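You operate a simulated robot arm through the tools that you are given. There is no shell and no other tool.

You are at the controls of a simulated robot arm. One attempt, no reset.

TASK
Clear the chair: shut and clip the lunch box, put it and the school bottle on the table.
Fine: then push the chair in. Set down upright: school bottle.
Where things are to end (x, y in the base frame): chair within 5 cm of [83, 13].

Only the result counts: the job must be done as asked and must still hold three seconds after the hand-in. Knocking over, shifting, dropping, spilling or breaking anything else fails it.

THE ROBOT
A 6-joint arm with a two-finger gripper, fixed in place. Base frame: the origin is on the floor under the middle of its stand, x ahead of it, y to its left, z up. Readings come in cm, degrees, newtons and seconds.
It reaches about 112.1 cm from its shoulder. Its first joint turns from -166.0 to 166.0 degrees. Payload 2.45 kg.
The tool frame sits at the grasp point between the pads (the TCP): z along the fingers, y along the line on which they close. The tips reach 2 cm beyond it. The gripper opens to 14 cm; its body begins 16.8 cm behind the TCP.
Orientation is that of the tool frame in the base frame, as a unit quaternion [w, x, y, z]. With the fingers straight down and closing along the base's y, the tool's x points along the base's -x, its y along +y and its z along -z.

THE INTERFACE
- The arm moves only by the tool play_rows. Its argument "moves" is a list that holds one entry, the list of rows, each a list of 7 numbers: the shift along the tool's x, y, z in cm, then the turn, a rotation vector about the tool's x, y, z in rad, then the opening, from 0 (shut) to 1 (fully open). In form: [[[dx, dy, dz, ax, ay, az, fingers], ...]]. A call has 1 to 20 rows; each row shifts and turns the commanded pose from where the row before left it, along the tool's axes as they then stand. Each row takes 0.2 s and may step no farther than 5 cm and 8.6 degrees from the row before; otherwise, or with a gripper value out of range, the whole call is refused. Where a pose cannot be reached the arm comes as near as it can. A force on the tool above 50 N (or 10 N above the force at the start of the call, whichever is more), or a blocked arm, ends the call early, and 0.2 s more pass. The fingers move at their own pace (about 4.5 cm/s each) and stop on an object; they squeeze with about 32 N. The grip force told is the motor's: it shows also when the fingers shut on nothing. Time passes only in rows, and 0.2 s behind the last, so rows that do not move let the fingers close. The reply holds the time, the measured pose of the TCP, the force on the tool along the base axes, the opening and the grip force, in the units named above and with some noise, with the torque about the TCP (base axes, N m) and any sound that the robot's microphone picked up, and new pictures: "views" is both (left out), scene, wrist or none.
- Cameras (640 x 400 px; columns grow to the right, rows downward): "scene" is fixed at [20.61, -50.11, 109.52]; the picture's right is [0.93, -0.37, 0.00], its down [-0.08, -0.20, -0.98] and it looks along [0.36, 0.91, -0.22] (base axes); focal length 330 px, centre (320, 200). "wrist" rides on the gripper at [7.8, 1.1, -20.9] in the tool frame; the picture's right is [-0.14, 0.99, 0.00], its down [-0.92, -0.13, -0.37] and it looks along [-0.37, -0.05, 0.93] (tool axes); focal length 280 px, centre (320, 200). There is no depth. A picture from a camera that has moved, and an enlarged one, comes with that camera's place and axes in the base frame and with its lens. The place of the scene camera against the robot may be out by one fixed shift of up to 1.8 cm in any direction.
- lift_body(by): moves the trunk up (or, below 0, down) by that many cm; the arm rides with it, the base frame stays. It gives what a move gives, with no picture.
- enlarge(camera, box): a new picture of the part [left, top, right, bottom] of that camera's present view, enlarged. It takes no simulated time.
- sign_off(): hands the job in; it is judged then, once.

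Nothing tells you positions but the pictures and the camera data. Unless the task says otherwise, let go and move clear before handing in.

The tools are called after "Request:" by a JSON object that holds its "fn" and its "kwargs". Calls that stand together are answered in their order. play_rows: Moves the arm, as the interface text tells. Its arguments: {"type":"object","properties":{"moves":{"type":"array"},"views":{"type":"string","enum":["both","scene","wrist","none"]}},"required":["moves"]} The other tools are called the same way: lift_body (by) moves the trunk up or down; enlarge (camera, box) takes an enlarged picture of a part of a camera's view; sign_off () hands the job in.

At the start:

```text
time_s: 0.0
eef_pos: [51.67, 35.48, 105.49]
ee_rot: [0.0, 0.0, 1.0, 0.0]
force: [0.7, 0.1, 0.3]
torque: [-0.02, -0.02, 0.02]
opening: 14.02
grasp_force: 0.0
trunk travel left (down, up): [-2.5, 20.5]
```

scene: 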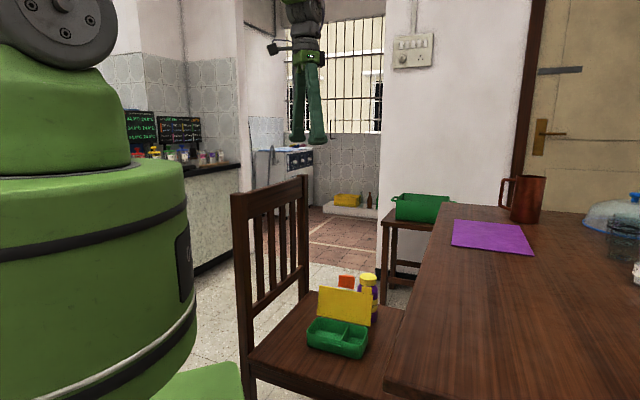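
wrist: 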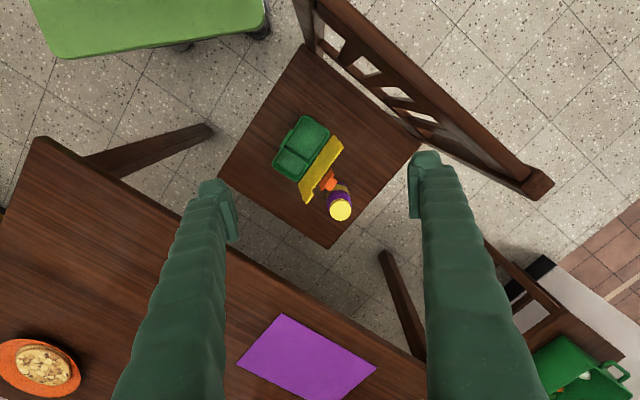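

I see a chair with an open lunch box (green tray, yellow lid) and a purple bottle with a yellow cap on its seat, next to a wooden table. I'll look closer before moving anything.

Request:
{"fn": "enlarge", "kwargs": {"camera": "scene", "box": [220, 240, 420, 400]}}

Request:
{"fn": "enlarge", "kwargs": {"camera": "wrist", "box": [220, 60, 440, 250]}}

Request:
{"fn": "enlarge", "kwargs": {"camera": "scene", "box": [380, 160, 640, 400]}}

Request:
{"fn": "enlarge", "kwargs": {"camera": "wrist", "box": [0, 130, 640, 400]}}

```text
2.50 times, centred on (320, 320) of scene
camera zoom: at [20.61, -50.11, 109.52], right [0.93, -0.37, 0.0], down [-0.08, -0.2, -0.98], along [0.36, 0.91, -0.22], focal length 826 px, centre (320, -100)
```

zoom: 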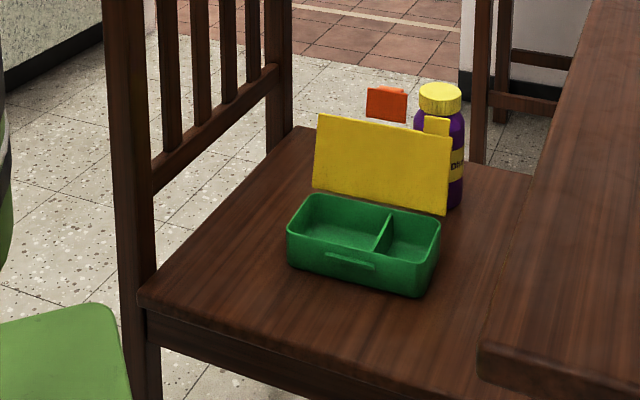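

```text
2.11 times, centred on (330, 155) of wrist
camera zoom: at [43.9, 36.34, 126.43], right [0.14, 0.99, 0.0], down [0.92, -0.13, 0.37], along [0.37, -0.05, -0.93], focal length 590 px, centre (299, 295)
```

zoom: 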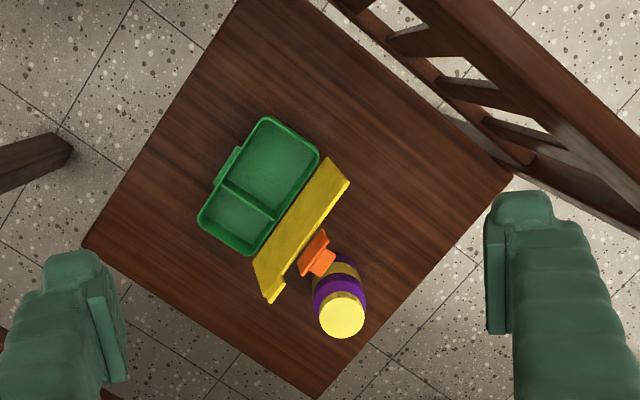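

```text
1.67 times, centred on (510, 280) of scene
camera zoom: at [20.61, -50.11, 109.52], right [0.93, -0.37, 0.0], down [-0.08, -0.2, -0.98], along [0.36, 0.91, -0.22], focal length 550 px, centre (3, 67)
```

zoom: 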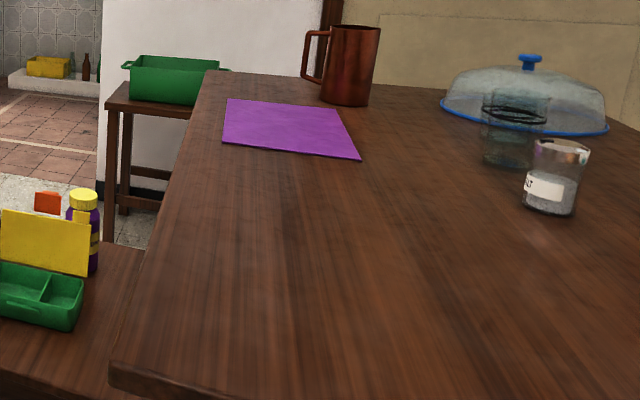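

```text
1.00 times, centred on (320, 265) of wrist (not enlarged: the box is as wide or as high as the picture)
camera zoom: at [43.9, 36.34, 126.43], right [0.14, 0.99, 0.0], down [0.92, -0.13, 0.37], along [0.37, -0.05, -0.93], focal length 280 px, centre (320, 135)
```

zoom: 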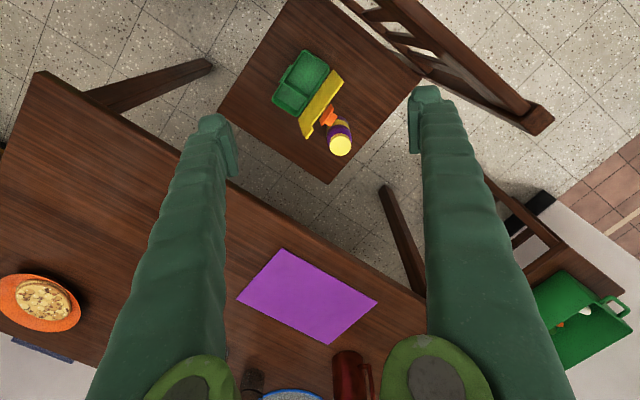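

The chair is turned about 45° to the base, with its back toward (-x,+y), and it faces the table. The box is near (59, 29) and the bottle near (72, 38), behind the open lid. I'll turn the wrist to line up with the box and get a better look.

Request:
{"fn": "play_rows", "kwargs": {"moves": [[[0, 0, 0, 0, 0, -0.1375, 1], [0, 0, 0, 0, 0, -0.1375, 1], [0, 0, 0, 0, 0, -0.1375, 1], [0, 0, 0, 0, 0, -0.1375, 1], [0, 0, 0, 0, 0, -0.1375, 1], [0, 0, 0, 0, 0, -0.1375, 1]]], "views": "both"}}

```text
time_s: 1.4
eef_pos: [51.7, 35.23, 105.71]
ee_rot: [0.0, -0.402, 0.916, 0.0]
force: [0.1, -0.2, 0.8]
torque: [-0.01, 0.0, 0.0]
opening: 14.02
grasp_force: 0.1
trunk travel left (down, up): [-2.5, 20.5]
camera wrist: at [45.63, 30.21, 126.42], right [-0.64, 0.77, 0.0], down [0.72, 0.59, 0.37], along [0.28, 0.23, -0.93], focal length 280 px, centre (320, 200)
```

scene: 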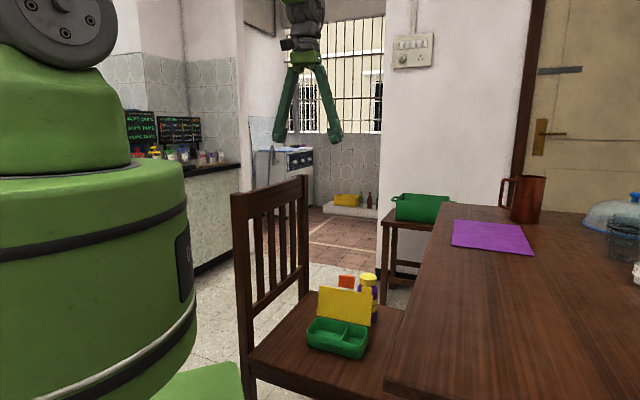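
wrist: 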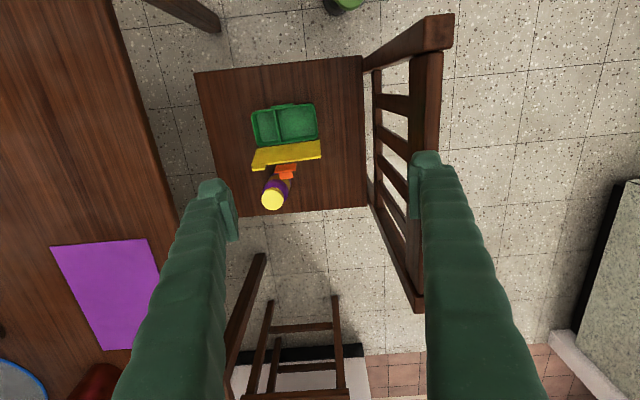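

The box sits square to the wrist view now, with the lid and bottle lined up. I'll move above the bottle and take a closer look at the lid, the clip and the bottle.

Request:
{"fn": "play_rows", "kwargs": {"moves": [[[-2.64, -2.28, 2.5, 0, 0, 0, 1], [-2.64, -2.28, 2.5, 0, 0, 0, 1], [-2.64, -2.28, 2.5, 0, 0, 0, 1], [-2.64, -2.28, 2.5, 0, 0, 0, 1], [-2.64, -2.28, 2.5, 0, 0, 0, 1], [-2.64, -2.28, 2.5, 0, 0, 0, 1]]], "views": "both"}}

```text
time_s: 2.8
eef_pos: [72.57, 37.8, 90.5]
ee_rot: [0.001, -0.4, 0.917, 0.0]
force: [-0.2, 0.5, 0.3]
torque: [0.03, -0.01, 0.0]
opening: 14.01
grasp_force: 0.1
trunk travel left (down, up): [-2.5, 20.5]
camera wrist: at [66.53, 32.67, 111.28], right [-0.63, 0.77, 0.0], down [0.72, 0.59, 0.37], along [0.28, 0.23, -0.93], focal length 280 px, centre (320, 200)
```

scene: 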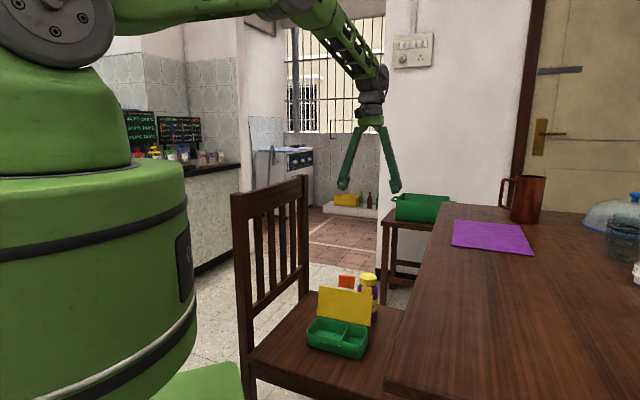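
wrist: 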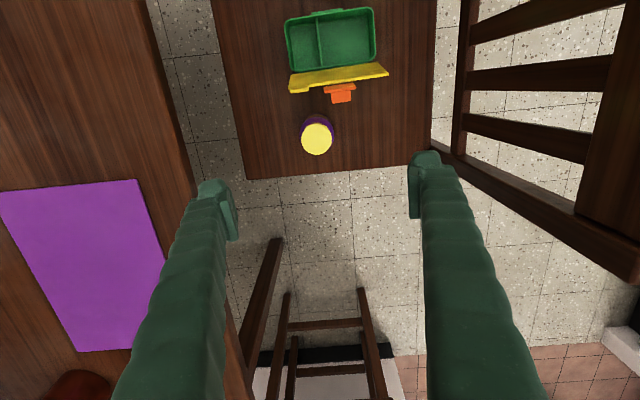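

Request:
{"fn": "enlarge", "kwargs": {"camera": "wrist", "box": [260, 0, 420, 180]}}

Request:
{"fn": "enlarge", "kwargs": {"camera": "scene", "box": [295, 260, 395, 370]}}

```text
2.22 times, centred on (340, 90) of wrist
camera zoom: at [66.53, 32.67, 111.28], right [-0.63, 0.77, 0.0], down [0.72, 0.59, 0.37], along [0.28, 0.23, -0.93], focal length 623 px, centre (276, 444)
```

zoom: 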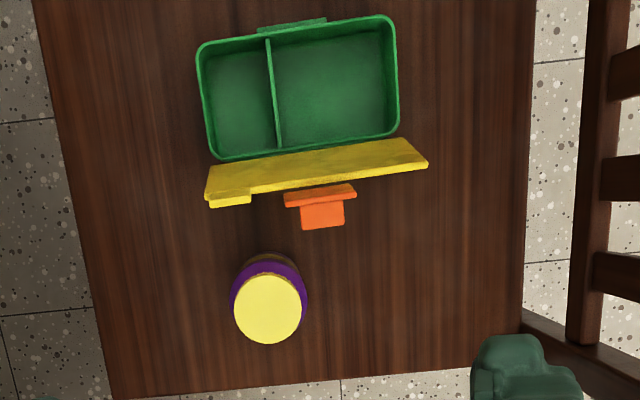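

```text
3.64 times, centred on (345, 315) of scene
camera zoom: at [20.61, -50.11, 109.52], right [0.93, -0.37, 0.0], down [-0.08, -0.2, -0.98], along [0.36, 0.91, -0.22], focal length 1201 px, centre (229, -218)
```

zoom: 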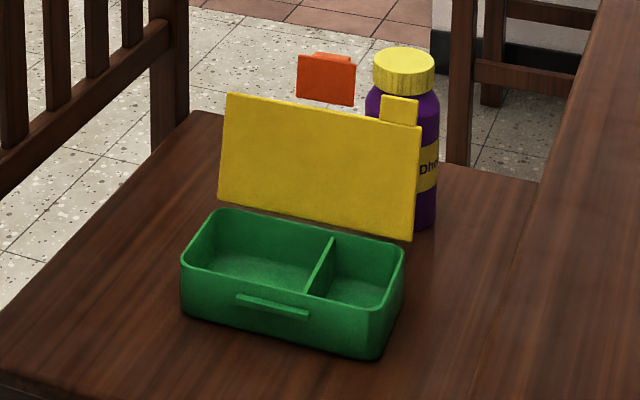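

The lid stands open behind the tray, with an orange clip at the middle of its free edge, and the catch ledge is on the tray front. The bottle is near (72.8, 37.4) with its cap at z≈62. I'll come down partway over it and check alignment.

Request:
{"fn": "play_rows", "kwargs": {"moves": [[[0.14, -0.44, 4, 0, 0, 0, 1], [0, 0, 4.4, 0, 0, 0, 1], [0, 0, 4.4, 0, 0, 0, 1], [0, 0, 4.4, 0, 0, 0, 1], [0, 0, 4.4, 0, 0, 0, 1]]], "views": "both"}}

```text
time_s: 4.0
eef_pos: [72.97, 37.39, 68.96]
ee_rot: [0.001, -0.401, 0.916, 0.0]
force: [-0.9, 0.2, -0.1]
torque: [-0.03, 0.04, 0.0]
opening: 14.03
grasp_force: 0.1
trunk travel left (down, up): [-2.5, 20.5]
camera wrist: at [66.73, 32.24, 89.79], right [-0.63, 0.77, 0.0], down [0.72, 0.59, 0.37], along [0.29, 0.23, -0.93], focal length 280 px, centre (320, 200)
```

scene: 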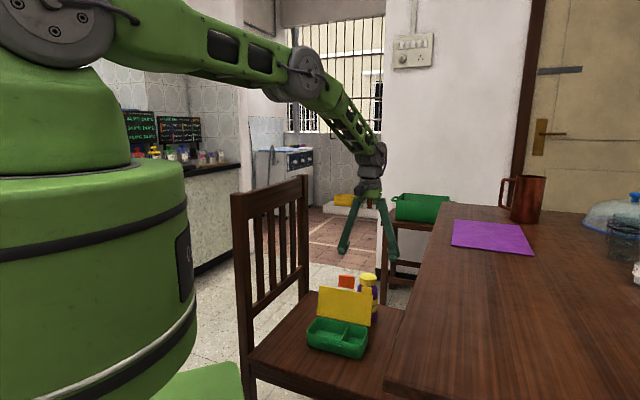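
wrist: 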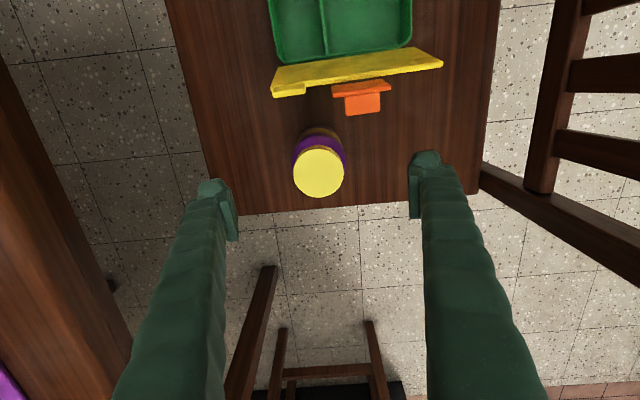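

The bottle cap is centred between the fingers. I'll descend to mid-body and close on the bottle.

Request:
{"fn": "play_rows", "kwargs": {"moves": [[[0, 0, 3.5, 0, 0, 0, 1], [0, 0, 3.5, 0, 0, 0, 1], [0, 0, 3.5, 0, 0, 0, 1], [0, 0, 3.0, 0, 0, 0, 1]]], "views": "both"}}

```text
time_s: 5.0
eef_pos: [71.73, 36.82, 59.42]
ee_rot: [0.001, -0.401, 0.916, 0.0]
force: [0.1, -0.5, -0.3]
torque: [0.0, -0.03, 0.01]
opening: 14.0
grasp_force: 0.1
out of reach, approached as far as the arm can: row 3, 4
trunk travel left (down, up): [-2.5, 20.5]
camera wrist: at [65.51, 31.61, 80.22], right [-0.63, 0.77, 0.0], down [0.72, 0.59, 0.37], along [0.29, 0.23, -0.93], focal length 280 px, centre (320, 200)
```

scene: 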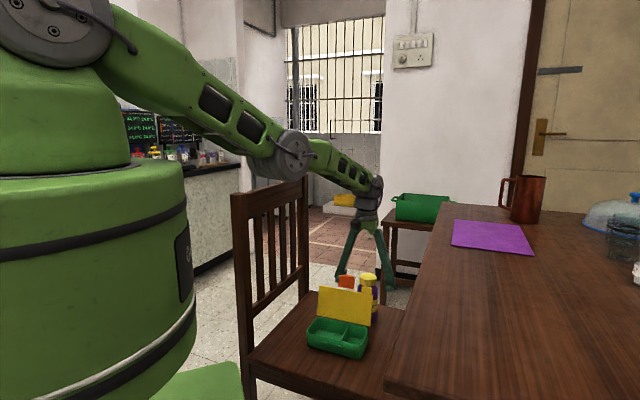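
wrist: 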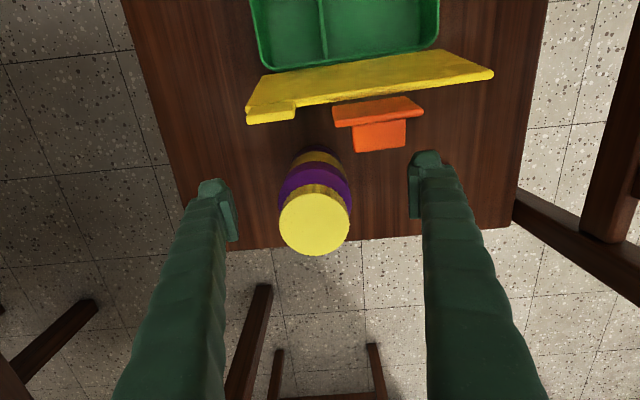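

The arm ran out of reach at z≈59 with the fingers straight down. I'll lower the trunk the 2.5 cm it has left.

Request:
{"fn": "lift_body", "kwargs": {"by": -2.5}}

```text
time_s: 5.7
eef_pos: [71.62, 36.7, 56.86]
ee_rot: [0.0, -0.402, 0.916, 0.0]
force: [-0.4, 0.3, 0.3]
torque: [-0.02, 0.0, -0.01]
opening: 13.99
grasp_force: 0.0
trunk travel left (down, up): [0.0, 23.0]
```

I'll tilt the fingers slightly outward to gain reach and see where the arm ends up.

Request:
{"fn": "play_rows", "kwargs": {"moves": [[[0, 0, 0, 0, -0.1, 0, 1], [0, 0, 0, 0, -0.1, 0, 1]]], "views": "wrist"}}

```text
time_s: 6.3
eef_pos: [71.65, 36.72, 56.87]
ee_rot: [0.0, -0.401, 0.916, 0.0]
force: [-0.3, 0.9, 0.6]
torque: [-0.02, 0.01, 0.02]
opening: 13.97
grasp_force: 0.0
out of reach, approached as far as the arm can: row 1, 2
trunk travel left (down, up): [0.0, 23.0]
camera wrist: at [65.52, 31.61, 77.66], right [-0.63, 0.77, 0.0], down [0.72, 0.59, 0.37], along [0.29, 0.23, -0.93], focal length 280 px, centre (320, 200)
```

wrist: 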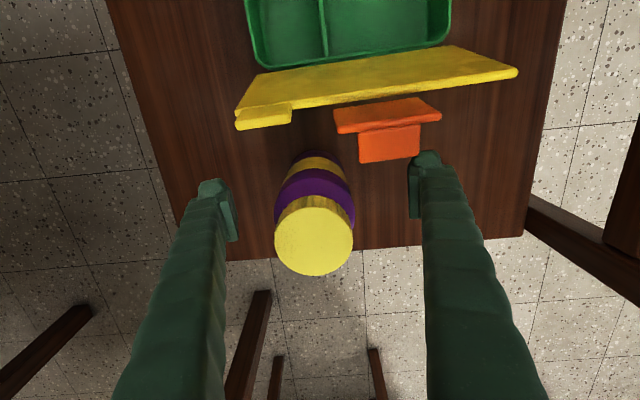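

Request:
{"fn": "play_rows", "kwargs": {"moves": [[[0, 0, -4.5, 0, 0, 0, 1]]], "views": "none"}}

```text
time_s: 6.7
eef_pos: [72.42, 37.26, 59.84]
ee_rot: [-0.003, -0.401, 0.916, 0.0]
force: [-0.3, 1.0, -0.8]
torque: [-0.01, 0.06, 0.0]
opening: 14.0
grasp_force: 0.1
out of reach, approached as far as the arm can: row 1
trunk travel left (down, up): [0.0, 23.0]
```

Request:
{"fn": "play_rows", "kwargs": {"moves": [[[0, 0, -4.5, 0, 0, 0, 1], [0, 0, -2, 0, 0, 0, 1]]], "views": "both"}}

```text
time_s: 7.3
eef_pos: [73.84, 38.09, 64.75]
ee_rot: [-0.002, -0.401, 0.916, -0.001]
force: [-0.5, 0.2, 0.0]
torque: [0.02, 0.0, 0.0]
opening: 14.02
grasp_force: 0.0
out of reach, approached as far as the arm can: row 1, 2
trunk travel left (down, up): [0.0, 23.0]
camera wrist: at [67.81, 32.91, 85.69], right [-0.63, 0.77, 0.0], down [0.72, 0.59, 0.37], along [0.28, 0.23, -0.93], focal length 280 px, centre (320, 200)
```

scene: 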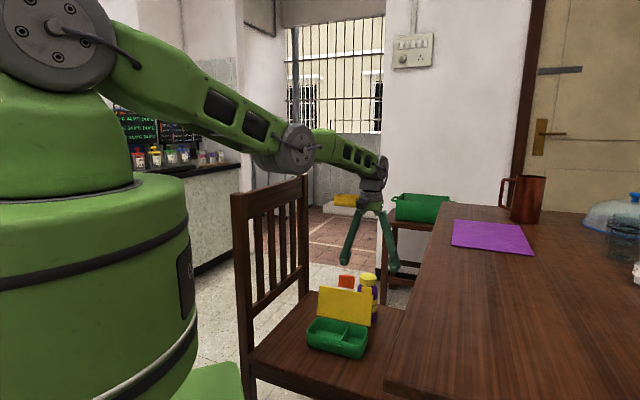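
wrist: 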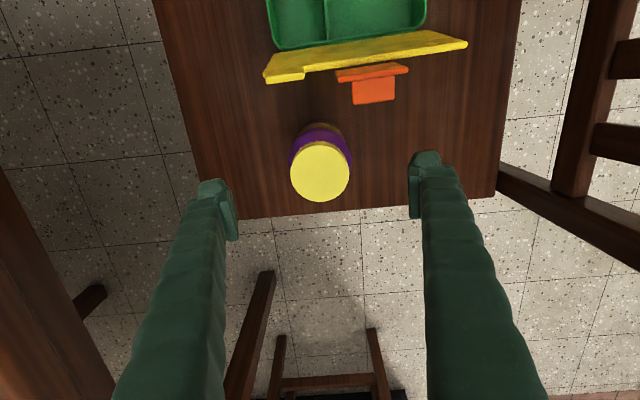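

The arm was fully stretched and seems stuck at that limit. I'll pull up and inward to bend the elbow again.

Request:
{"fn": "play_rows", "kwargs": {"moves": [[[0, 0, -4.5, 0, 0, 0, 1], [0, 0, -4.5, 0, 0, 0, 1]]], "views": "none"}}

```text
time_s: 7.9
eef_pos: [75.6, 39.09, 73.38]
ee_rot: [-0.002, -0.402, 0.916, 0.0]
force: [0.0, -0.5, -0.1]
torque: [0.0, -0.03, 0.01]
opening: 13.97
grasp_force: 0.1
out of reach, approached as far as the arm can: row 1, 2
trunk travel left (down, up): [0.0, 23.0]
```

Request:
{"fn": "play_rows", "kwargs": {"moves": [[[3, 0, -3, 0, 0, 0, 1], [3, 0, -3, 0, 0, 0, 1]]], "views": "none"}}

```text
time_s: 8.5
eef_pos: [76.82, 38.04, 77.26]
ee_rot: [-0.002, -0.401, 0.916, 0.0]
force: [0.3, -0.9, -0.9]
torque: [-0.05, 0.0, -0.02]
opening: 14.02
grasp_force: 0.0
out of reach, approached as far as the arm can: row 1, 2
trunk travel left (down, up): [0.0, 23.0]
```

Request:
{"fn": "play_rows", "kwargs": {"moves": [[[0, 0, 0, 0, 0.1, 0, 1], [0, 0, 0, 0, 0.1, 0, 1]]], "views": "none"}}

```text
time_s: 9.1
eef_pos: [71.64, 35.06, 77.96]
ee_rot: [-0.091, -0.399, 0.912, -0.041]
force: [-0.8, -0.4, 0.7]
torque: [0.0, -0.06, 0.0]
opening: 13.99
grasp_force: 0.1
out of reach, approached as far as the arm can: row 1, 2
trunk travel left (down, up): [0.0, 23.0]
```

Request:
{"fn": "play_rows", "kwargs": {"moves": [[[2.58, 1.23, 3.59, 0, 0, 0, 1]]], "views": "none"}}

```text
time_s: 9.5
eef_pos: [71.2, 35.02, 75.57]
ee_rot: [-0.093, -0.399, 0.911, -0.04]
force: [-0.4, 0.1, 0.4]
torque: [0.04, -0.04, -0.01]
opening: 14.01
grasp_force: 0.1
out of reach, approached as far as the arm can: row 1
trunk travel left (down, up): [0.0, 23.0]
```

Request:
{"fn": "play_rows", "kwargs": {"moves": [[[0, 0, 0, 0, 0, 0, 1], [0, 0, 0, 0, 0, 0, 1], [0, 0, 0, 0, 0, 0, 1]]], "views": "scene"}}

```text
time_s: 10.3
eef_pos: [71.03, 35.04, 75.45]
ee_rot: [-0.093, -0.399, 0.911, -0.041]
force: [-0.5, 0.1, -0.3]
torque: [0.0, 0.03, 0.0]
opening: 14.0
grasp_force: 0.1
trunk travel left (down, up): [0.0, 23.0]
```

scene: 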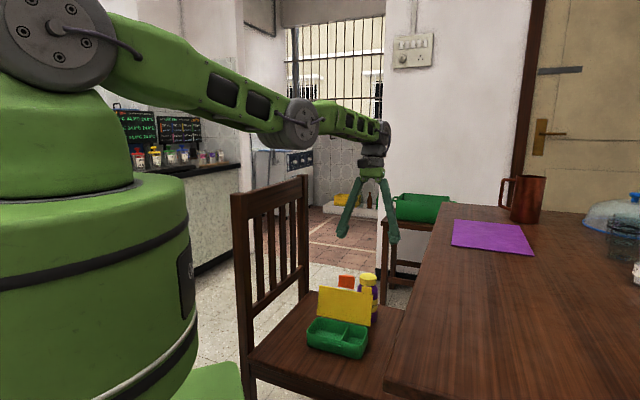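

Request:
{"fn": "play_rows", "kwargs": {"moves": [[[0, 0, -3, 0, -0.1, 0, 1]]], "views": "none"}}

Request:
{"fn": "enlarge", "kwargs": {"camera": "scene", "box": [0, 0, 440, 260]}}

```text
time_s: 10.7
eef_pos: [73.91, 36.94, 77.93]
ee_rot: [-0.048, -0.4, 0.915, -0.02]
force: [0.1, -0.1, -0.4]
torque: [0.0, 0.0, 0.02]
opening: 13.98
grasp_force: 0.1
out of reach, approached as far as the arm can: row 1
trunk travel left (down, up): [0.0, 23.0]
```

```text
1.45 times, centred on (220, 130) of scene
camera zoom: at [20.61, -50.11, 109.52], right [0.93, -0.37, 0.0], down [-0.08, -0.2, -0.98], along [0.36, 0.91, -0.22], focal length 480 px, centre (466, 302)
```

zoom: 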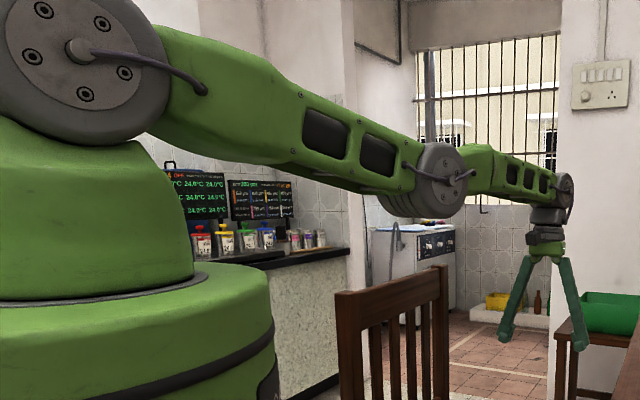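

The arm is locked fully straight. Tilting the fingers inward about the wrist should let the elbow bend the right way, and I'm well clear of everything at this height.

Request:
{"fn": "play_rows", "kwargs": {"moves": [[[3.9, 0, -0.3, 0, 0.14, 0, 1], [3.9, 0, -0.3, 0, 0.14, 0, 1], [3.9, 0, -0.3, 0, 0.14, 0, 1]]], "views": "none"}}

```text
time_s: 11.5
eef_pos: [65.39, 28.1, 81.85]
ee_rot: [-0.235, -0.387, 0.886, -0.103]
force: [0.5, -1.0, -0.3]
torque: [0.03, -0.06, 0.01]
opening: 14.02
grasp_force: 0.0
out of reach, approached as far as the arm can: row 2, 3
trunk travel left (down, up): [0.0, 23.0]
```

Request:
{"fn": "play_rows", "kwargs": {"moves": [[[2.46, 1.06, 1.4, 0, 0, 0, 1], [2.46, 1.06, 1.4, 0, 0, 0, 1]]], "views": "none"}}

```text
time_s: 12.1
eef_pos: [59.73, 25.42, 81.81]
ee_rot: [-0.234, -0.388, 0.886, -0.103]
force: [-0.1, 0.3, 1.2]
torque: [0.09, -0.13, 0.04]
opening: 14.0
grasp_force: 0.1
trunk travel left (down, up): [0.0, 23.0]
```

The elbow is bent again and moves track properly. I'll level the tool and take a picture.

Request:
{"fn": "play_rows", "kwargs": {"moves": [[[0, 0, 0, 0, -0.13, 0, 1], [0, 0, 0, 0, -0.13, 0, 1], [0, 0, 0, 0, -0.13, 0, 1], [0, 0, 0, 0, -0.129, 0, 1]]], "views": "both"}}

```text
time_s: 13.1
eef_pos: [59.82, 25.56, 81.66]
ee_rot: [0.001, -0.402, 0.916, 0.0]
force: [0.0, -0.4, 0.3]
torque: [0.03, -0.01, -0.03]
opening: 13.99
grasp_force: 0.0
trunk travel left (down, up): [0.0, 23.0]
camera wrist: at [53.76, 20.32, 102.43], right [-0.63, 0.77, 0.0], down [0.72, 0.59, 0.37], along [0.29, 0.23, -0.93], focal length 280 px, centre (320, 200)
```

scene: 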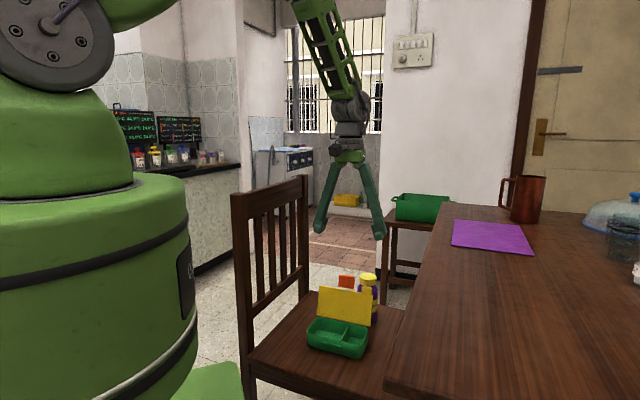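
wrist: 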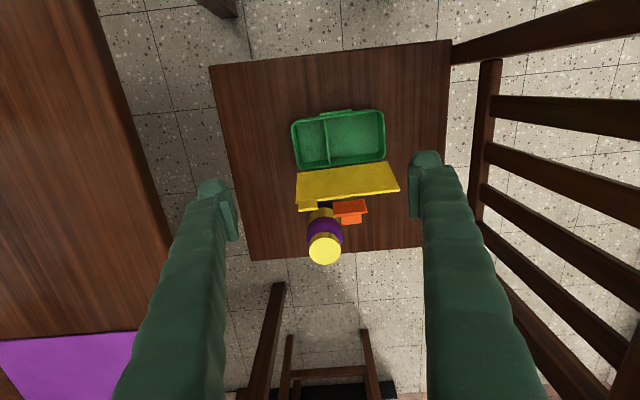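

The lid blocks the tilt I need for the bottle, so I'll shut the lid first by pushing it from behind at its chair-back end, away from the bottle. I'll zoom in to measure it.

Request:
{"fn": "enlarge", "kwargs": {"camera": "wrist", "box": [260, 80, 440, 280]}}

Request:
{"fn": "enlarge", "kwargs": {"camera": "scene", "box": [295, 260, 395, 370]}}

```text
2.00 times, centred on (350, 180) of wrist
camera zoom: at [53.76, 20.32, 102.43], right [-0.63, 0.77, 0.0], down [0.72, 0.59, 0.37], along [0.29, 0.23, -0.93], focal length 561 px, centre (260, 240)
```

zoom: 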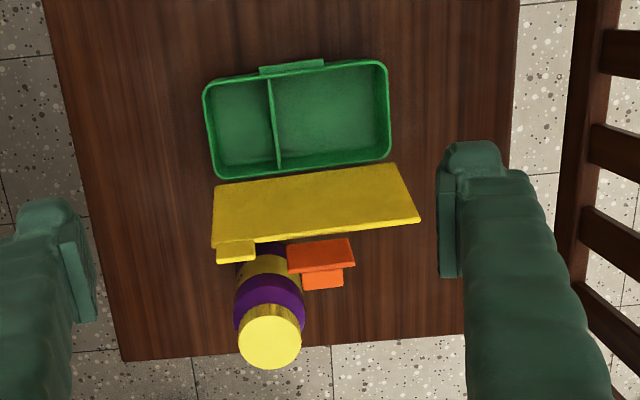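

```text
3.64 times, centred on (345, 315) of scene
camera zoom: at [20.61, -50.11, 109.52], right [0.93, -0.37, 0.0], down [-0.08, -0.2, -0.98], along [0.36, 0.91, -0.22], focal length 1201 px, centre (229, -218)
```

zoom: 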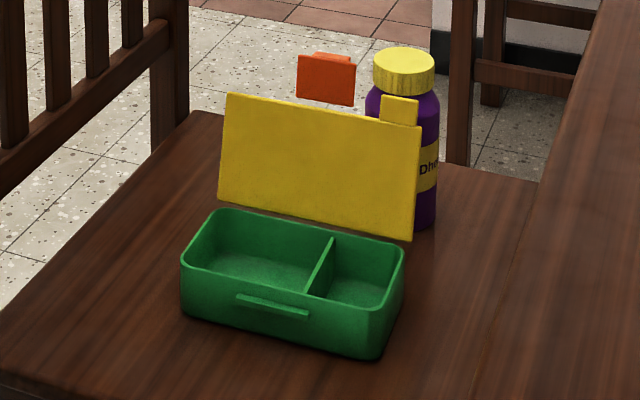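

The lid's free edge runs from (57.4, 40.4) to (70.3, 28.8) at z≈59, open about 105°, and the clip is at its middle. I'll close the fingers and come down behind the lid's chair-back end.

Request:
{"fn": "play_rows", "kwargs": {"moves": [[[-3.21, 2.52, 0, 0, 0, 0, 0], [-3.21, 2.52, 0, 0, 0, 0, 0], [-3.21, 2.52, 0, 0, 0, 0, 0], [-3.21, 2.52, 0, 0, 0, 0, 0], [0, 0, 4, 0, 0, 0, 0], [0, 0, 4, 0, 0, 0, 0], [0, 0, 4, 0, 0, 0, 0], [0, 0, 3, 0, 0, 0, 0]]], "views": "both"}}

```text
time_s: 14.9
eef_pos: [61.32, 41.66, 66.59]
ee_rot: [0.0, -0.402, 0.916, 0.0]
force: [-0.6, 0.5, 0.2]
torque: [0.03, 0.01, -0.02]
opening: 0.02
grasp_force: 16.0
trunk travel left (down, up): [0.0, 23.0]
camera wrist: at [55.2, 36.54, 87.31], right [-0.63, 0.77, 0.0], down [0.72, 0.59, 0.37], along [0.28, 0.23, -0.93], focal length 280 px, centre (320, 200)
```

scene: 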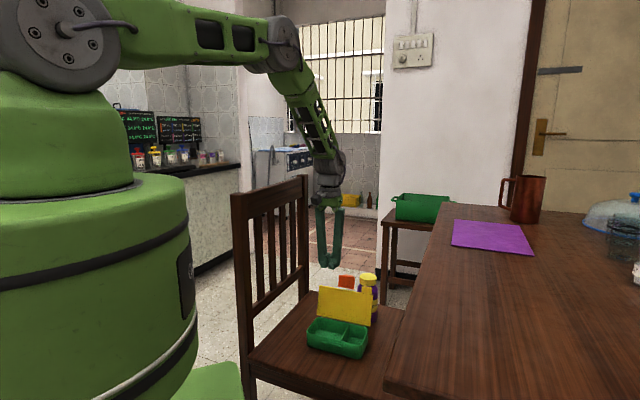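
wrist: 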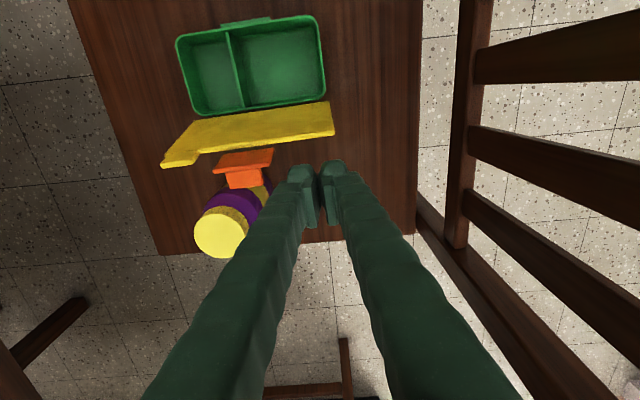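

The closed fingers are behind the lid, beside the clip. I'll shift a bit further from the clip, descend, and then push the lid forward gently.

Request:
{"fn": "play_rows", "kwargs": {"moves": [[[-0.3, 1.5, 0, 0, 0, 0, 0], [0, 0, 3.5, 0, 0, 0, 0], [0, 0, 3.5, 0, 0, 0, 0], [0, 0, 3, 0, 0, 0, 0]]], "views": "both"}}

```text
time_s: 15.9
eef_pos: [60.39, 42.93, 56.55]
ee_rot: [0.0, -0.401, 0.916, 0.001]
force: [0.6, -0.1, 0.5]
torque: [0.0, -0.01, 0.0]
opening: 0.0
grasp_force: 29.2
trunk travel left (down, up): [0.0, 23.0]
camera wrist: at [54.26, 37.79, 77.38], right [-0.63, 0.77, 0.0], down [0.72, 0.59, 0.37], along [0.28, 0.23, -0.93], focal length 280 px, centre (320, 200)
```

scene: 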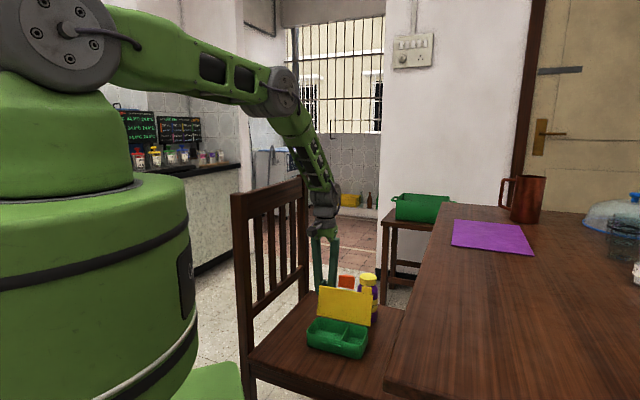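
wrist: 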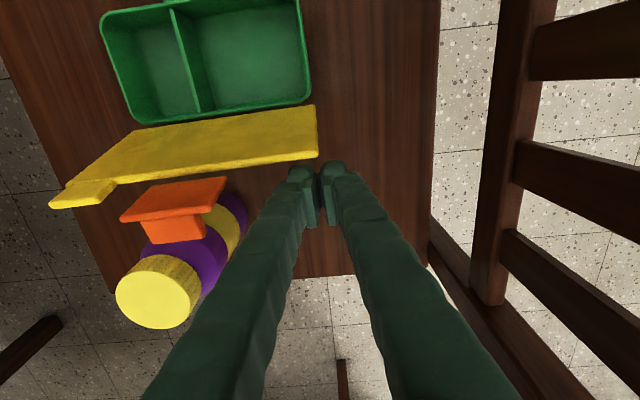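

Request:
{"fn": "play_rows", "kwargs": {"moves": [[[1, 0, 0, 0, 0, 0, 0], [1, 0, 0, 0, 0, 0, 0], [1, 0, 0, 0, 0, 0, 0], [1, 0, 0, 0, 0, 0, 0], [1, 0, 0, 0, 0, 0, 0], [1, 0, 0, 0, 0, 0, 0]]], "views": "both"}}

```text
time_s: 17.3
eef_pos: [56.24, 38.58, 56.64]
ee_rot: [0.0, -0.402, 0.916, 0.0]
force: [0.4, -0.7, -0.3]
torque: [-0.02, 0.0, 0.0]
opening: 0.0
grasp_force: 29.9
trunk travel left (down, up): [0.0, 23.0]
camera wrist: at [50.17, 33.4, 77.4], right [-0.63, 0.77, 0.0], down [0.72, 0.59, 0.37], along [0.28, 0.23, -0.93], focal length 280 px, centre (320, 200)
```

scene: 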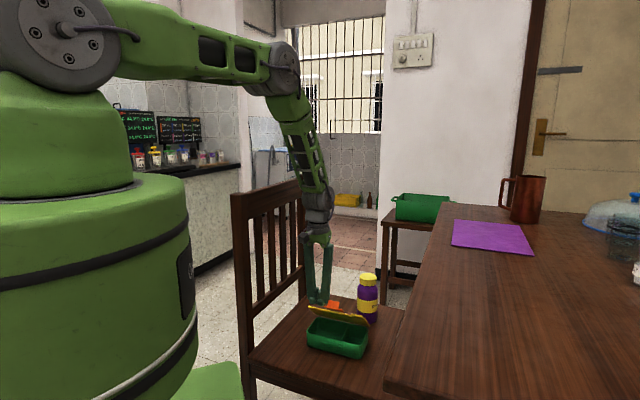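
wrist: 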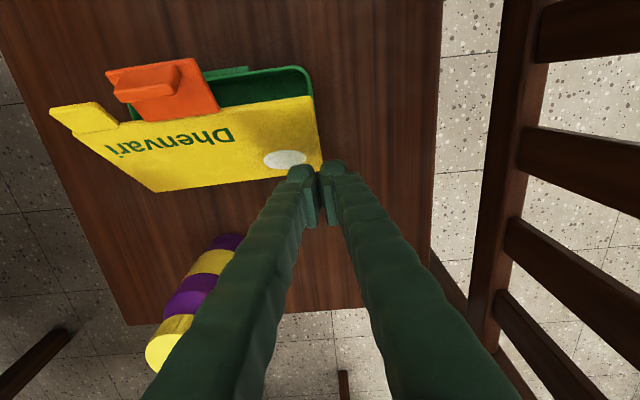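

The lid swung over and is most of the way shut. I'll check how far.

Request:
{"fn": "enlarge", "kwargs": {"camera": "scene", "box": [285, 260, 395, 370]}}

Request:
{"fn": "enlarge", "kwargs": {"camera": "wrist", "box": [40, 40, 360, 240]}}

```text
3.64 times, centred on (340, 315) of scene
camera zoom: at [20.61, -50.11, 109.52], right [0.93, -0.37, 0.0], down [-0.08, -0.2, -0.98], along [0.36, 0.91, -0.22], focal length 1201 px, centre (247, -218)
```

zoom: 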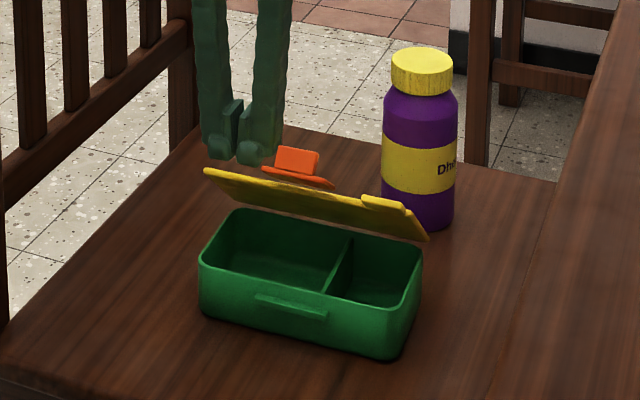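

```text
2.00 times, centred on (200, 140) of wrist
camera zoom: at [50.17, 33.4, 77.4], right [-0.63, 0.77, 0.0], down [0.72, 0.59, 0.37], along [0.28, 0.23, -0.93], focal length 561 px, centre (560, 320)
```

zoom: 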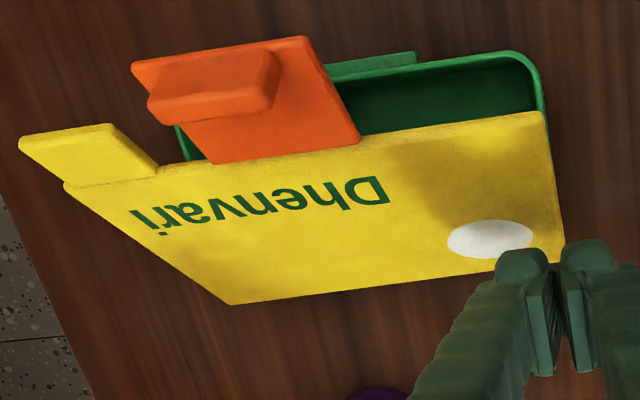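

The lid is about halfway shut and the tray hasn't moved. I'll keep sweeping forward to bring it lower.

Request:
{"fn": "play_rows", "kwargs": {"moves": [[[1, 0, 0, 0, 0, 0, 0], [1, 0, 0, 0, 0, 0, 0], [1, 0, 0, 0, 0, 0, 0], [1, 0, 0, 0, 0, 0, 0], [1, 0, 0, 0, 0, 0, 0]]], "views": "both"}}

Request:
{"fn": "enlarge", "kwargs": {"camera": "scene", "box": [285, 260, 395, 370]}}

```text
time_s: 18.5
eef_pos: [52.78, 34.9, 56.47]
ee_rot: [0.0, -0.401, 0.916, 0.0]
force: [0.3, 0.6, 0.1]
torque: [0.01, 0.0, 0.07]
opening: 0.0
grasp_force: 29.5
trunk travel left (down, up): [0.0, 23.0]
camera wrist: at [46.76, 29.75, 77.37], right [-0.63, 0.77, 0.0], down [0.72, 0.59, 0.37], along [0.28, 0.23, -0.93], focal length 280 px, centre (320, 200)
```

scene: 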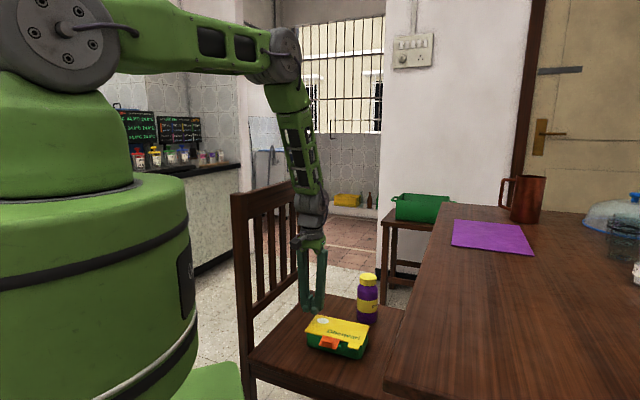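
wrist: 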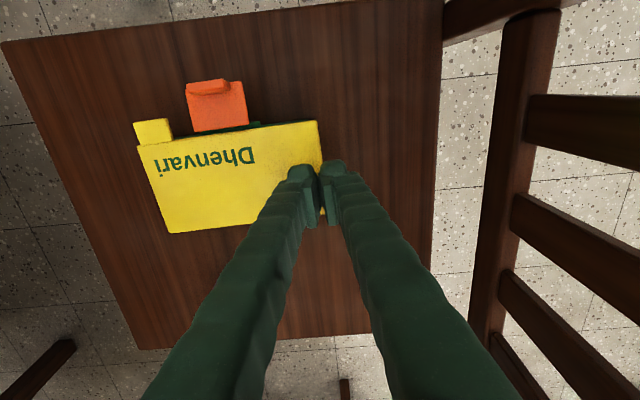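

```text
3.64 times, centred on (340, 315) of scene
camera zoom: at [20.61, -50.11, 109.52], right [0.93, -0.37, 0.0], down [-0.08, -0.2, -0.98], along [0.36, 0.91, -0.22], focal length 1201 px, centre (247, -218)
```

zoom: 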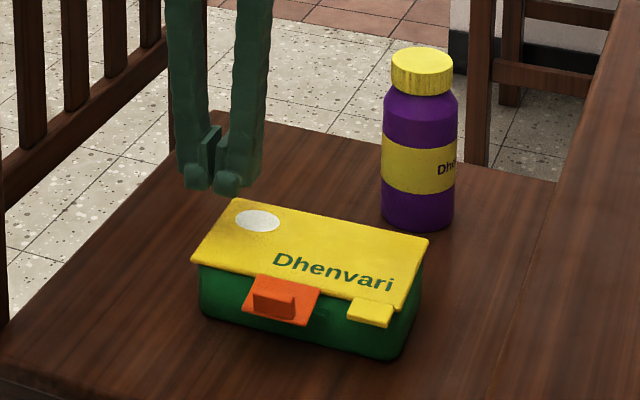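

The lid is down on the tray, with the orange clip sticking out over the front. I'll lift and zoom in to measure the clip.

Request:
{"fn": "play_rows", "kwargs": {"moves": [[[0, 0, -4, 0, 0, 0, 0], [0, 0, -4, 0, 0, 0, 0], [0, 0, -4, 0, 0, 0, 0]]], "views": "wrist"}}

Request:
{"fn": "enlarge", "kwargs": {"camera": "wrist", "box": [140, 60, 340, 240]}}

```text
time_s: 19.3
eef_pos: [52.91, 34.89, 68.61]
ee_rot: [0.0, -0.401, 0.916, 0.0]
force: [-0.2, -0.6, -0.5]
torque: [-0.03, -0.05, -0.03]
opening: 0.0
grasp_force: 28.7
trunk travel left (down, up): [0.0, 23.0]
camera wrist: at [46.79, 29.72, 89.44], right [-0.63, 0.77, 0.0], down [0.72, 0.59, 0.37], along [0.28, 0.23, -0.93], focal length 280 px, centre (320, 200)
```

wrist: 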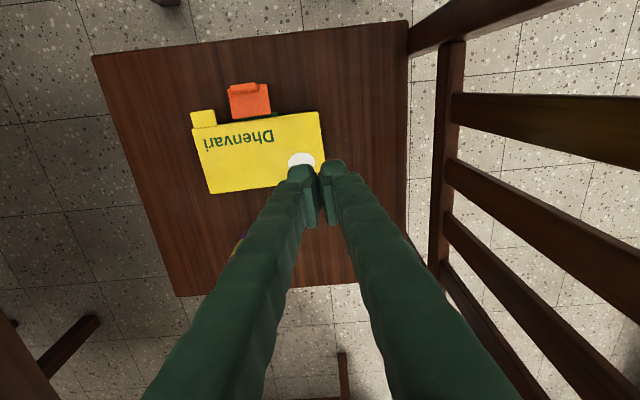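

```text
2.22 times, centred on (240, 150) of wrist
camera zoom: at [46.79, 29.72, 89.44], right [-0.63, 0.77, 0.0], down [0.72, 0.59, 0.37], along [0.28, 0.23, -0.93], focal length 623 px, centre (498, 311)
```

zoom: 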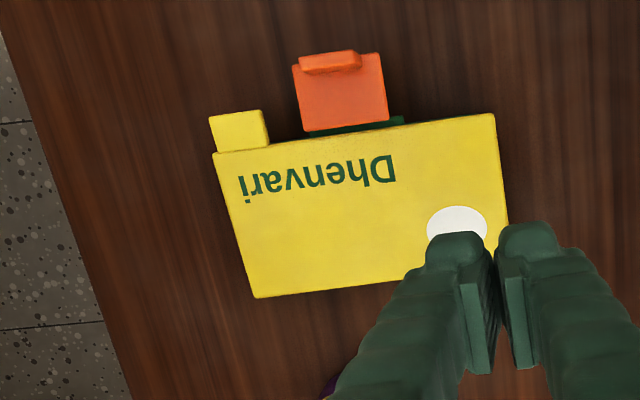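

The lid's front edge is around (55.4, 25.6), and the clip sticks out about 3.6 cm with its tab up. I'll bring the closed fingers over the clip's outer end.

Request:
{"fn": "play_rows", "kwargs": {"moves": [[[2.73, -2.78, 0, 0, 0, 0, 0], [2.73, -2.78, 0, 0, 0, 0, 0], [2.73, -2.78, 0, 0, 0, 0, 0], [0, 0, 4, 0, 0, 0, 0], [0, 0, 4, 0, 0, 0, 0], [0, 0, 3.5, 0, 0, 0, 0]]], "views": "both"}}

Request:
{"fn": "enlarge", "kwargs": {"camera": "scene", "box": [285, 260, 395, 370]}}

Request:
{"fn": "enlarge", "kwargs": {"camera": "wrist", "box": [220, 100, 420, 240]}}

```text
time_s: 20.7
eef_pos: [53.5, 23.26, 57.23]
ee_rot: [0.0, -0.402, 0.916, 0.0]
force: [-1.1, -0.1, 0.9]
torque: [0.03, -0.02, 0.0]
opening: 0.0
grasp_force: 29.7
trunk travel left (down, up): [0.0, 23.0]
camera wrist: at [47.42, 18.22, 77.96], right [-0.63, 0.77, 0.0], down [0.72, 0.59, 0.37], along [0.29, 0.23, -0.93], focal length 280 px, centre (320, 200)
```

scene: 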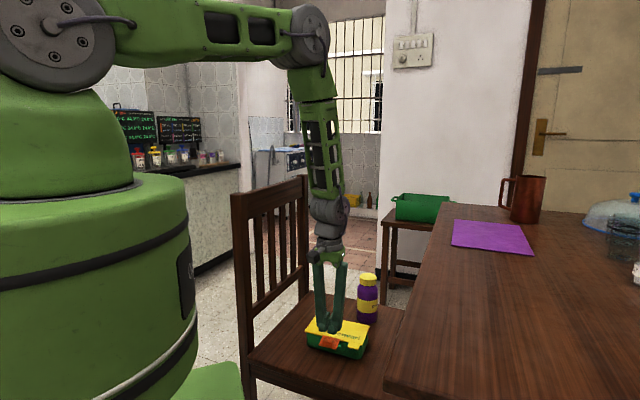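
wrist: 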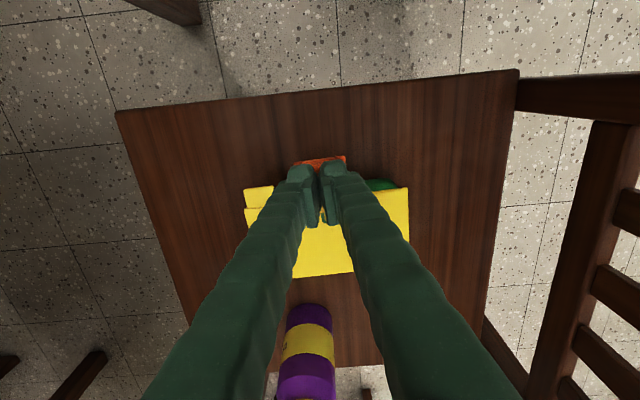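

```text
3.64 times, centred on (340, 315) of scene
camera zoom: at [20.61, -50.11, 109.52], right [0.93, -0.37, 0.0], down [-0.08, -0.2, -0.98], along [0.36, 0.91, -0.22], focal length 1201 px, centre (247, -218)
```

zoom: 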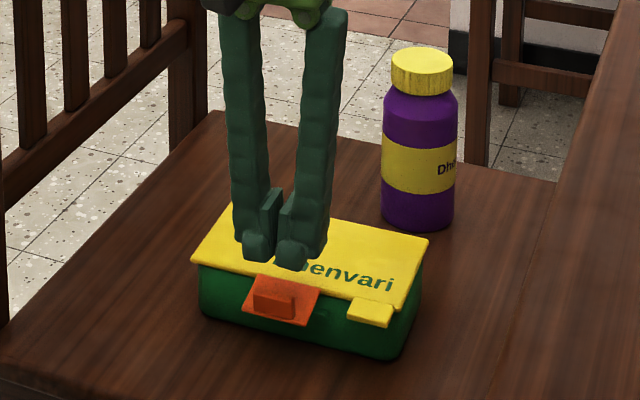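

```text
2.86 times, centred on (320, 170) of wrist
camera zoom: at [47.42, 18.22, 77.96], right [-0.63, 0.77, 0.0], down [0.72, 0.59, 0.37], along [0.29, 0.23, -0.93], focal length 801 px, centre (320, 286)
```

zoom: 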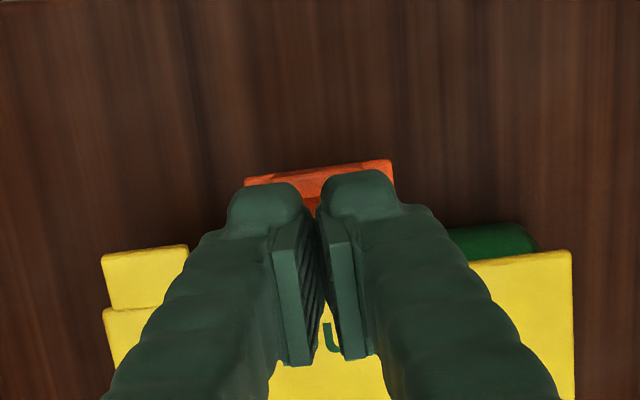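

Request:
{"fn": "play_rows", "kwargs": {"moves": [[[0.5, 0, 0, 0, 0, 0, 0], [0, 0, 1, 0, 0, 0, 0], [0, 0, 1, 0, 0, 0, 0], [0, 0, 1, 0, 0, 0, 0], [0, 0, 1, 0, 0, 0, 0]]], "views": "both"}}

Request:
{"fn": "enlarge", "kwargs": {"camera": "scene", "box": [285, 260, 395, 370]}}

```text
time_s: 21.9
eef_pos: [53.01, 22.74, 53.04]
ee_rot: [0.001, -0.401, 0.916, 0.0]
force: [0.5, 0.7, -0.3]
torque: [0.01, 0.05, 0.04]
opening: 0.02
grasp_force: 29.7
trunk travel left (down, up): [0.0, 23.0]
camera wrist: at [46.99, 17.7, 73.9], right [-0.63, 0.77, 0.0], down [0.72, 0.59, 0.37], along [0.28, 0.23, -0.93], focal length 280 px, centre (320, 200)
```

scene: 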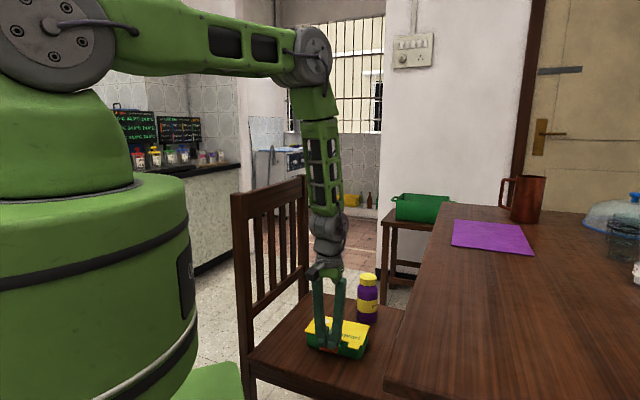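
wrist: 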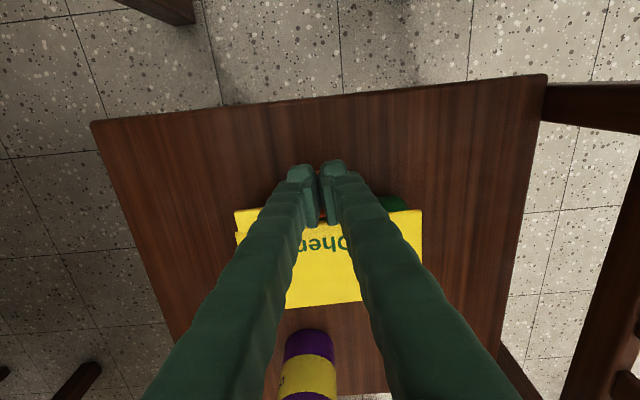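

```text
3.64 times, centred on (340, 315) of scene
camera zoom: at [20.61, -50.11, 109.52], right [0.93, -0.37, 0.0], down [-0.08, -0.2, -0.98], along [0.36, 0.91, -0.22], focal length 1201 px, centre (247, -218)
```

zoom: 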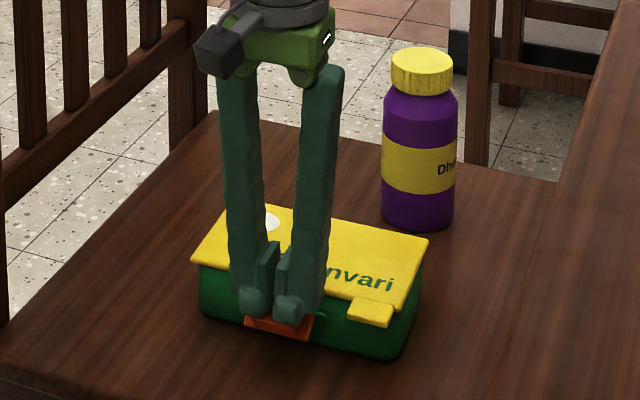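

The clip is rotating down under the fingers with almost no force. I'll continue down.

Request:
{"fn": "play_rows", "kwargs": {"moves": [[[0, 0, 1, 0, 0, 0, 0], [0, 0, 1, 0, 0, 0, 0], [0, 0, 1, 0, 0, 0, 0], [0, 0, 1, 0, 0, 0, 0]]], "views": "both"}}

Request:
{"fn": "enlarge", "kwargs": {"camera": "scene", "box": [285, 260, 395, 370]}}

```text
time_s: 22.9
eef_pos: [53.02, 22.79, 49.24]
ee_rot: [-0.001, -0.401, 0.916, 0.001]
force: [-4.9, -4.7, 12.4]
torque: [0.12, -0.14, -0.02]
opening: 0.61
grasp_force: 29.5
trunk travel left (down, up): [0.0, 23.0]
camera wrist: at [46.96, 17.69, 69.98], right [-0.63, 0.77, 0.0], down [0.72, 0.59, 0.37], along [0.28, 0.23, -0.93], focal length 280 px, centre (320, 200)
```

scene: 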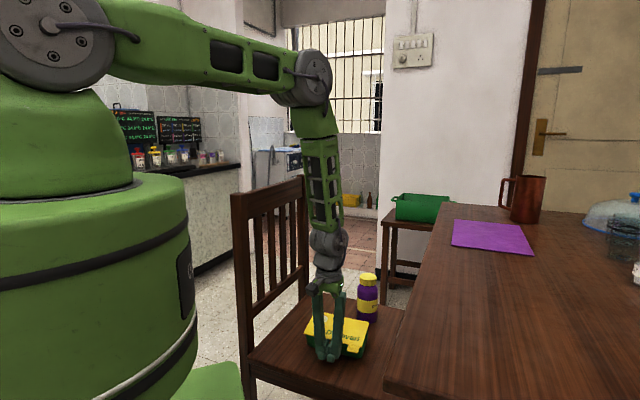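
wrist: 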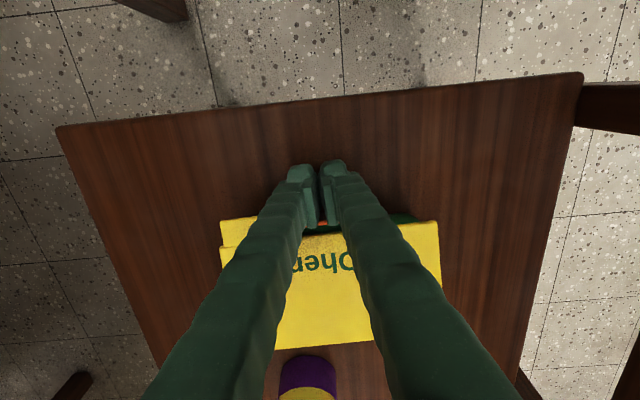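

```text
3.64 times, centred on (340, 315) of scene
camera zoom: at [20.61, -50.11, 109.52], right [0.93, -0.37, 0.0], down [-0.08, -0.2, -0.98], along [0.36, 0.91, -0.22], focal length 1201 px, centre (247, -218)
```

zoom: 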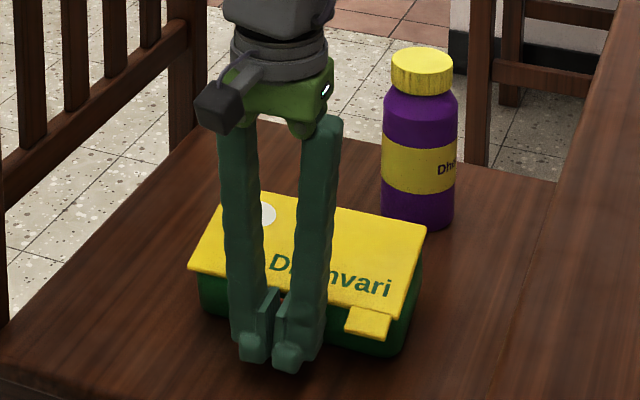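

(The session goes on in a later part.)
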